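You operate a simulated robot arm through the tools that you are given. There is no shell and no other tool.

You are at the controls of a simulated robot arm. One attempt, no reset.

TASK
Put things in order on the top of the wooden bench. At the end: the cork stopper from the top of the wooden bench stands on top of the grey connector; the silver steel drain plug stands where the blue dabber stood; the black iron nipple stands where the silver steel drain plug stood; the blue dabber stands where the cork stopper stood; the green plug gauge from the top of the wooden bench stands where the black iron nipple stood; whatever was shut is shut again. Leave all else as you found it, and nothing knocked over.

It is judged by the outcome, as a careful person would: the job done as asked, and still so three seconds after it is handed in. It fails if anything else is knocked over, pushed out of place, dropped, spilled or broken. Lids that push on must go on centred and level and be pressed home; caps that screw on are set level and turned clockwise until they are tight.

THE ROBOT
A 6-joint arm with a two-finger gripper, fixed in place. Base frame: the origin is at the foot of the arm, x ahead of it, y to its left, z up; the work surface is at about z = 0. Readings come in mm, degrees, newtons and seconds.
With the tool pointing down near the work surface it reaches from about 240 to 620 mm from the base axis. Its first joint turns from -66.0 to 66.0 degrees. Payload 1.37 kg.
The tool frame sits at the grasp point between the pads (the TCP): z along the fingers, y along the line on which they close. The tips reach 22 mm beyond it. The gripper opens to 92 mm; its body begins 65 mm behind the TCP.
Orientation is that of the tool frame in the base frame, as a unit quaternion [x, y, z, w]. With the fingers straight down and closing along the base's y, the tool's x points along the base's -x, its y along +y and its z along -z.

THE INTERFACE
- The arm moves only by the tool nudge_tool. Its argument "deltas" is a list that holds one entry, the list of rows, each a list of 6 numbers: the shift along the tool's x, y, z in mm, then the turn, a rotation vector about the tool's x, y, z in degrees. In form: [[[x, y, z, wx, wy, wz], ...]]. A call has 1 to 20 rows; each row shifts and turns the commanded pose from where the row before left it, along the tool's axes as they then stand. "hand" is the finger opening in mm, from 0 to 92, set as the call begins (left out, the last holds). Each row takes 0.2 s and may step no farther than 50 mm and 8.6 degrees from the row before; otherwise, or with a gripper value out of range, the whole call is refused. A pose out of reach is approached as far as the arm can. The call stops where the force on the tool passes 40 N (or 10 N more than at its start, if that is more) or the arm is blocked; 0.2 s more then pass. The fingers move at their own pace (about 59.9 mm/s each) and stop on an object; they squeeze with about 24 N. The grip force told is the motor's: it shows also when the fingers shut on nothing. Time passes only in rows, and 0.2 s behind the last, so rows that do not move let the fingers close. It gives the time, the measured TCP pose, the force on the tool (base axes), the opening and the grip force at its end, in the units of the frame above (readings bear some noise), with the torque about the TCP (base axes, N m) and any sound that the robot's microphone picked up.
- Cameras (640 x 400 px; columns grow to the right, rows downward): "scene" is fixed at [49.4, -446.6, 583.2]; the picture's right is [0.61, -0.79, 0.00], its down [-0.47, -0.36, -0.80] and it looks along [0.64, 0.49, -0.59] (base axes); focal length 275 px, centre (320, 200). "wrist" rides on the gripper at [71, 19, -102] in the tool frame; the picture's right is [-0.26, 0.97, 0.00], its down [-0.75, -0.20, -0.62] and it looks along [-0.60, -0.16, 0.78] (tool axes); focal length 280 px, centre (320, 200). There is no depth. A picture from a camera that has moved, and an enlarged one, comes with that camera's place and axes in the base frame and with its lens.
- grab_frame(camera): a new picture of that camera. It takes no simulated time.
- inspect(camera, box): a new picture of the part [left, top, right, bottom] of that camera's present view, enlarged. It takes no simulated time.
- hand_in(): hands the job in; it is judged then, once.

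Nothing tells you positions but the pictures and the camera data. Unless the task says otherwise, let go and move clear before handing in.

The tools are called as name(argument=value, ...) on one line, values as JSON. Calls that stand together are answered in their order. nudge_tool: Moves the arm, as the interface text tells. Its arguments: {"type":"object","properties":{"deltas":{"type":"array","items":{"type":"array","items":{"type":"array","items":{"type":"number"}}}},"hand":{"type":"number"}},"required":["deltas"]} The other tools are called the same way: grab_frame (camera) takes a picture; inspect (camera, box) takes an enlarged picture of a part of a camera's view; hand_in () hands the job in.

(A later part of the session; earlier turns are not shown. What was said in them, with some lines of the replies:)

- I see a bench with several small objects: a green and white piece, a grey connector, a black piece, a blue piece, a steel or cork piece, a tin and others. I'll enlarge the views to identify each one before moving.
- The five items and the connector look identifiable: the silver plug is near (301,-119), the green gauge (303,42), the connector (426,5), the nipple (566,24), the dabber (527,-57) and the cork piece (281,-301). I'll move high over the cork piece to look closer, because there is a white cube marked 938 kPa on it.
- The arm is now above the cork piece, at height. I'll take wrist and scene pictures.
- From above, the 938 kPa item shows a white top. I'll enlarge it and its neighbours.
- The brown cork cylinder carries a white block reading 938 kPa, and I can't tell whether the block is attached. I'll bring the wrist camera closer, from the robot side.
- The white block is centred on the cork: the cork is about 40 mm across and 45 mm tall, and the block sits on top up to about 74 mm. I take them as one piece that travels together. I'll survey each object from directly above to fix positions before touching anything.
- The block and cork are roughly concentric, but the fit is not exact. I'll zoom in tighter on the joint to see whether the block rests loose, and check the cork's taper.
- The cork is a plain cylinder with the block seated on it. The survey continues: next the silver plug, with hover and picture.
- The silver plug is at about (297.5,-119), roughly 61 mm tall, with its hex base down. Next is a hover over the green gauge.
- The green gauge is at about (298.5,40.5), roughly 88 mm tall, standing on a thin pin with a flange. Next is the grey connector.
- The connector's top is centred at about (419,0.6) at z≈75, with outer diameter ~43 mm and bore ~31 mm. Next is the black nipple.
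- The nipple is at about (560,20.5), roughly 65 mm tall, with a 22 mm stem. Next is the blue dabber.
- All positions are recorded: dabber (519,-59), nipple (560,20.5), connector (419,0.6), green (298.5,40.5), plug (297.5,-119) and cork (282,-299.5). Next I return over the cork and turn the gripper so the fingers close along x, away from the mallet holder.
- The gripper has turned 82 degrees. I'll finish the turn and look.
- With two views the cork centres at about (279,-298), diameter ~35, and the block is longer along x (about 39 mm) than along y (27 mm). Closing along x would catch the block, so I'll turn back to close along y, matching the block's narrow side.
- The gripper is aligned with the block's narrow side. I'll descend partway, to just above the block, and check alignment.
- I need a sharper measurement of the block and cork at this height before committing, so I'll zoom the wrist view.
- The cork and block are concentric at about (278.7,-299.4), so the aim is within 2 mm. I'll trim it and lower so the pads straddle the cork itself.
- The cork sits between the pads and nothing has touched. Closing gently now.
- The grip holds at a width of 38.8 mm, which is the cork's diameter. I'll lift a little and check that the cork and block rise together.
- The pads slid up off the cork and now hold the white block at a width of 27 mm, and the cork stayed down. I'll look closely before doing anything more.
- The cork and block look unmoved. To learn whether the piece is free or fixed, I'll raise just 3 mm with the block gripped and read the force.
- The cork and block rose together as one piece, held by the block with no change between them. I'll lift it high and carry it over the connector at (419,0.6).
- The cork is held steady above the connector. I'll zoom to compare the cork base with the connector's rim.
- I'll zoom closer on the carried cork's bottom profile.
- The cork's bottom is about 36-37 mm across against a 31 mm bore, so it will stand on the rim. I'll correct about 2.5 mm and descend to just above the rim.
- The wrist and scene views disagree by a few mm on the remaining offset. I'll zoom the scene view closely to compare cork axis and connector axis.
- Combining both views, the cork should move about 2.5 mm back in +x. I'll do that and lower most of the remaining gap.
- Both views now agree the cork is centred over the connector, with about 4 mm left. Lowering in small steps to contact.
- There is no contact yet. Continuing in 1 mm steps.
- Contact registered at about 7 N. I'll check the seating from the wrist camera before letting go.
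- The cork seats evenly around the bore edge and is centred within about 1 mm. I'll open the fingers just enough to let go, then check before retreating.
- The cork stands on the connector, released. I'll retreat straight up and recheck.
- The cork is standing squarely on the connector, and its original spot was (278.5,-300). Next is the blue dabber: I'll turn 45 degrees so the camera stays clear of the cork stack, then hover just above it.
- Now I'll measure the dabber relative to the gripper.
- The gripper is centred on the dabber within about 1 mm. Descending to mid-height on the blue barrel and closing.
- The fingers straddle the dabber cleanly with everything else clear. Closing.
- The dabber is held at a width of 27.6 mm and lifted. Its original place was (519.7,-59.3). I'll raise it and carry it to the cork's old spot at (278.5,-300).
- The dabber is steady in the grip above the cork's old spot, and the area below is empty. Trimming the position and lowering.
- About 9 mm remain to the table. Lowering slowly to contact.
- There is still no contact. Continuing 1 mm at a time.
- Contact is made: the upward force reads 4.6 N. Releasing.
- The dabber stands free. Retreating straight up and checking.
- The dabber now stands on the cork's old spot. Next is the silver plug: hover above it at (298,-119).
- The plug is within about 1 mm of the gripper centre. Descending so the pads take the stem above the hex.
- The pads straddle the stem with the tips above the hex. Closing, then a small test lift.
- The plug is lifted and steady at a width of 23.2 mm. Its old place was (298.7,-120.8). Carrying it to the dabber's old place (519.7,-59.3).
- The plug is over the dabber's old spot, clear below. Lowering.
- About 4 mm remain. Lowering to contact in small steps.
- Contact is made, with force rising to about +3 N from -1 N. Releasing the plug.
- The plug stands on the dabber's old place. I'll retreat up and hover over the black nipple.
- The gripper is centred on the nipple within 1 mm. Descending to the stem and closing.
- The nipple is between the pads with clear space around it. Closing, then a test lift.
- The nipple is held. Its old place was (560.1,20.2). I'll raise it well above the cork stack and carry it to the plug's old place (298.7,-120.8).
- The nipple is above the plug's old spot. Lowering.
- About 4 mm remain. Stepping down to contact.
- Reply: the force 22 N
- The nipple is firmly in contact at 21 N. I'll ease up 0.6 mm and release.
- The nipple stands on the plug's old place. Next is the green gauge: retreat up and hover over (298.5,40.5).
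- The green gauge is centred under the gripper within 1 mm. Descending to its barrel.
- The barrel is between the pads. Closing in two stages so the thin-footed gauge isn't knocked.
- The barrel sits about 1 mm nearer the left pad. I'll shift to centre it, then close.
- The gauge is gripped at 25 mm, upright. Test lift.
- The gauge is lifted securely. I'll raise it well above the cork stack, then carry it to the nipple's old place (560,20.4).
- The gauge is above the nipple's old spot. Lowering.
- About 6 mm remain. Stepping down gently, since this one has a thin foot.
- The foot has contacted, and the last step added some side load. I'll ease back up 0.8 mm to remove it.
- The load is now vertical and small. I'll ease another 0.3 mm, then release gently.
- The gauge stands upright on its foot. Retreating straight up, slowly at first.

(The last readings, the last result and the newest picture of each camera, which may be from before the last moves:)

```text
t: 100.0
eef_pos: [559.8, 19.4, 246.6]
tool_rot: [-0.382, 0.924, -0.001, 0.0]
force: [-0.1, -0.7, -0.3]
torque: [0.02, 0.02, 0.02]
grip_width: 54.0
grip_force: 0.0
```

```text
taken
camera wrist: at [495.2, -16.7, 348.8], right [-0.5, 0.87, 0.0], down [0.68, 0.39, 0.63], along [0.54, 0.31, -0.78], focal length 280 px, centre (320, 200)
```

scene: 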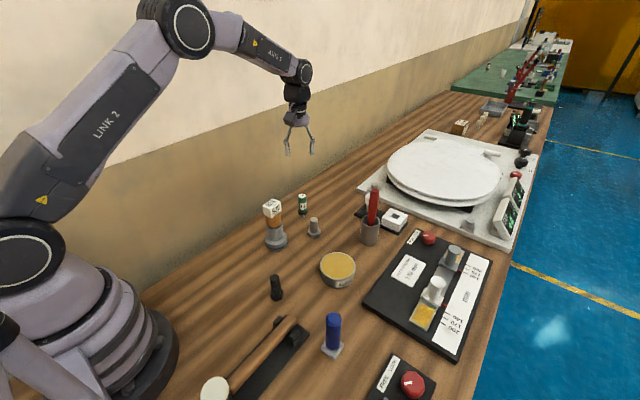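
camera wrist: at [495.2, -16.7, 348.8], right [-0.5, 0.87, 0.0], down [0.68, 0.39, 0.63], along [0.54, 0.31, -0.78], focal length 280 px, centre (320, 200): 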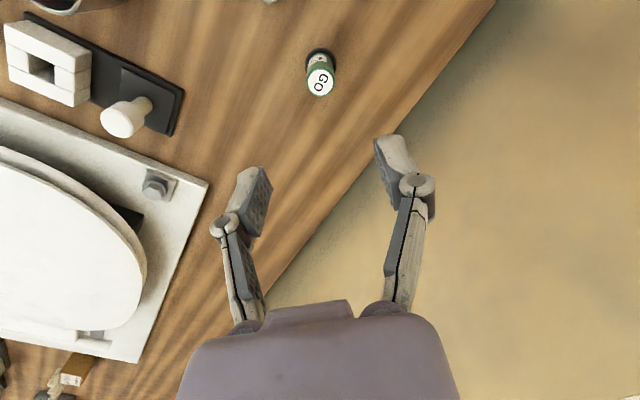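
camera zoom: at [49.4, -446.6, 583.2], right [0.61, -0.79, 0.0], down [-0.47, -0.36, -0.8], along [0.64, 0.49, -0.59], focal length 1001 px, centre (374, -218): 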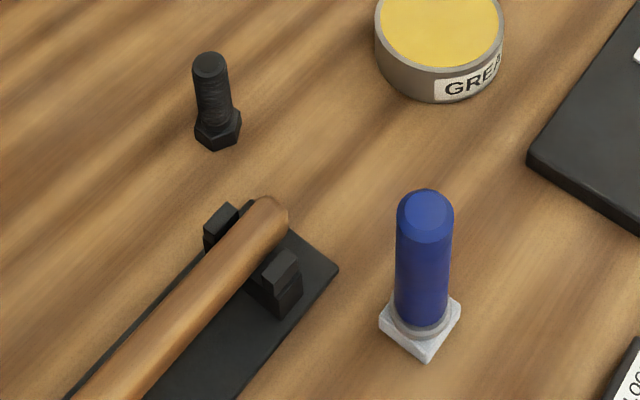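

Everything appears placed, and the scene pixel positions match the original spots. I'll move the arm up clear and take one last look before handing in.

nudge_tool(deltas=[[[0, 0, -25, 0, 0, 0], [0, 0, -25, 0, 0, 0], [0, 0, -25, 0, 0, 0], [25, 8, 0, 0, 0, 0], [25, 8, 0, 0, 0, 0], [25, 8, 0, 0, 0, 0], [0, 0, 0, 0, 0, 0], [0, 0, 0, 0, 0, 0], [0, 0, 0, 0, 0, 0], [0, 0, 0, 0, 0, 0], [0, 0, 0, 0, 0, 0]]])

grab_frame(camera="scene")

grab_frame(camera="wrist")

inspect(camera="scene", box=[200, 180, 360, 280])

inspect(camera="scene", box=[200, 260, 360, 360])

```text
t: 102.4
eef_pos: [489.7, -16.8, 320.3]
tool_rot: [-0.382, 0.924, 0.0, 0.0]
force: [0.9, 0.0, -0.6]
torque: [-0.02, -0.01, 0.03]
grip_width: 54.0
grip_force: 0.0
```

```text
taken
```

scene: 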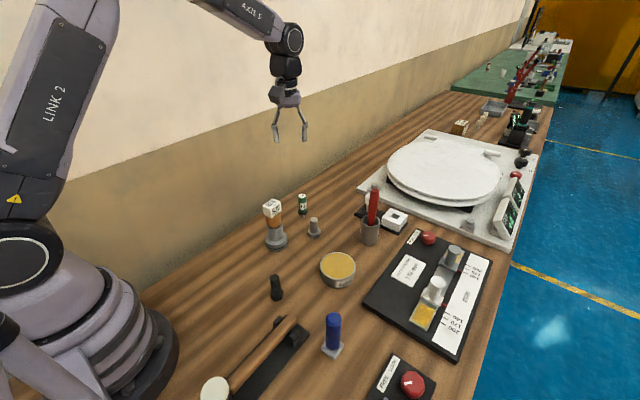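

```text
taken
camera wrist: at [425.7, -52.2, 422.9], right [-0.5, 0.87, 0.0], down [0.68, 0.39, 0.63], along [0.54, 0.31, -0.78], focal length 280 px, centre (320, 200)
```

wrist: 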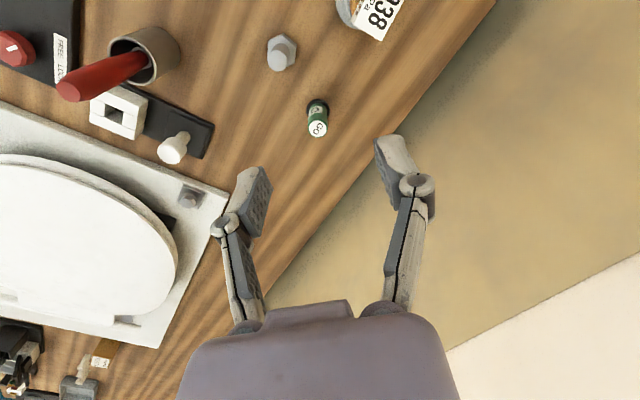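

```text
4.00 times, centred on (280, 230) of scene
camera zoom: at [49.4, -446.6, 583.2], right [0.61, -0.79, 0.0], down [-0.47, -0.36, -0.8], along [0.64, 0.49, -0.59], focal length 1101 px, centre (480, 80)
```

zoom: 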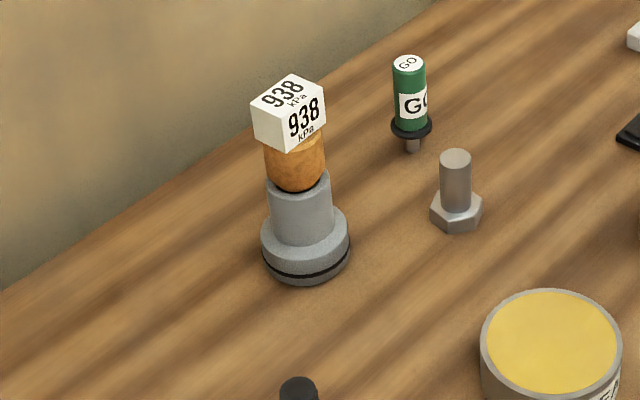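

```text
4.00 times, centred on (280, 310) of scene
camera zoom: at [49.4, -446.6, 583.2], right [0.61, -0.79, 0.0], down [-0.47, -0.36, -0.8], along [0.64, 0.49, -0.59], focal length 1101 px, centre (480, -240)
```

zoom: 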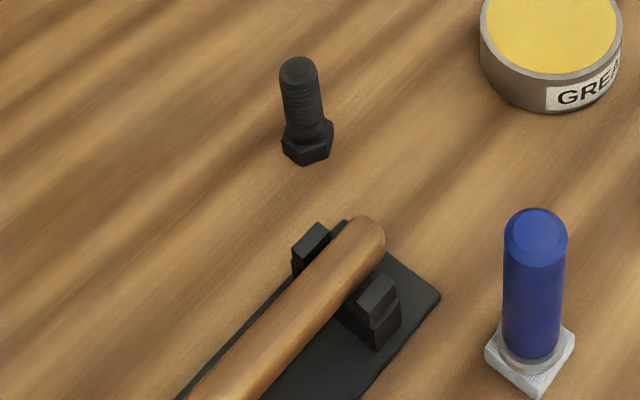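

The final view shows the cork on the connector, plug on the dabber's spot, nipple on the plug's spot, dabber on the cork's spot and gauge on the nipple's spot. All are upright, and nothing else I can see has moved. Nothing was opened, so nothing needs shutting. Handing in.

hand_in()

```text
The job is handed in.
```

The job is handed in, and in the last pictures all five pieces stood upright where you asked. I have no result back from the judging yet.

| Piece | Where it stands now |
|---|---|
| Cork stopper | On top of the grey connector, centred within about 1 mm |
| Blue dabber | Cork stopper's old spot |
| Silver steel drain plug | Blue dabber's old spot |
| Black iron nipple | Drain plug's old spot |
| Green plug gauge | Black iron nipple's old spot |

Compared with the first pictures, the pieces on the bench sit within a few millimetres of the original spots.

- **The 938 kPa block:** the cork carried a white block marked 938 kPa. The two lifted as one piece, so I took the block as part of the cork and moved them together.
- **A slip on the first lift:** my first grip on the cork slid off and up onto that block. The cork stayed standing, though it may have shifted 2–3 mm. I then lifted it by the block.
- **Nothing shut:** I opened nothing, so there was nothing to shut again.
- **Everything else:** nothing else I could see had moved or fallen. The gripper is empty and the arm is raised clear.
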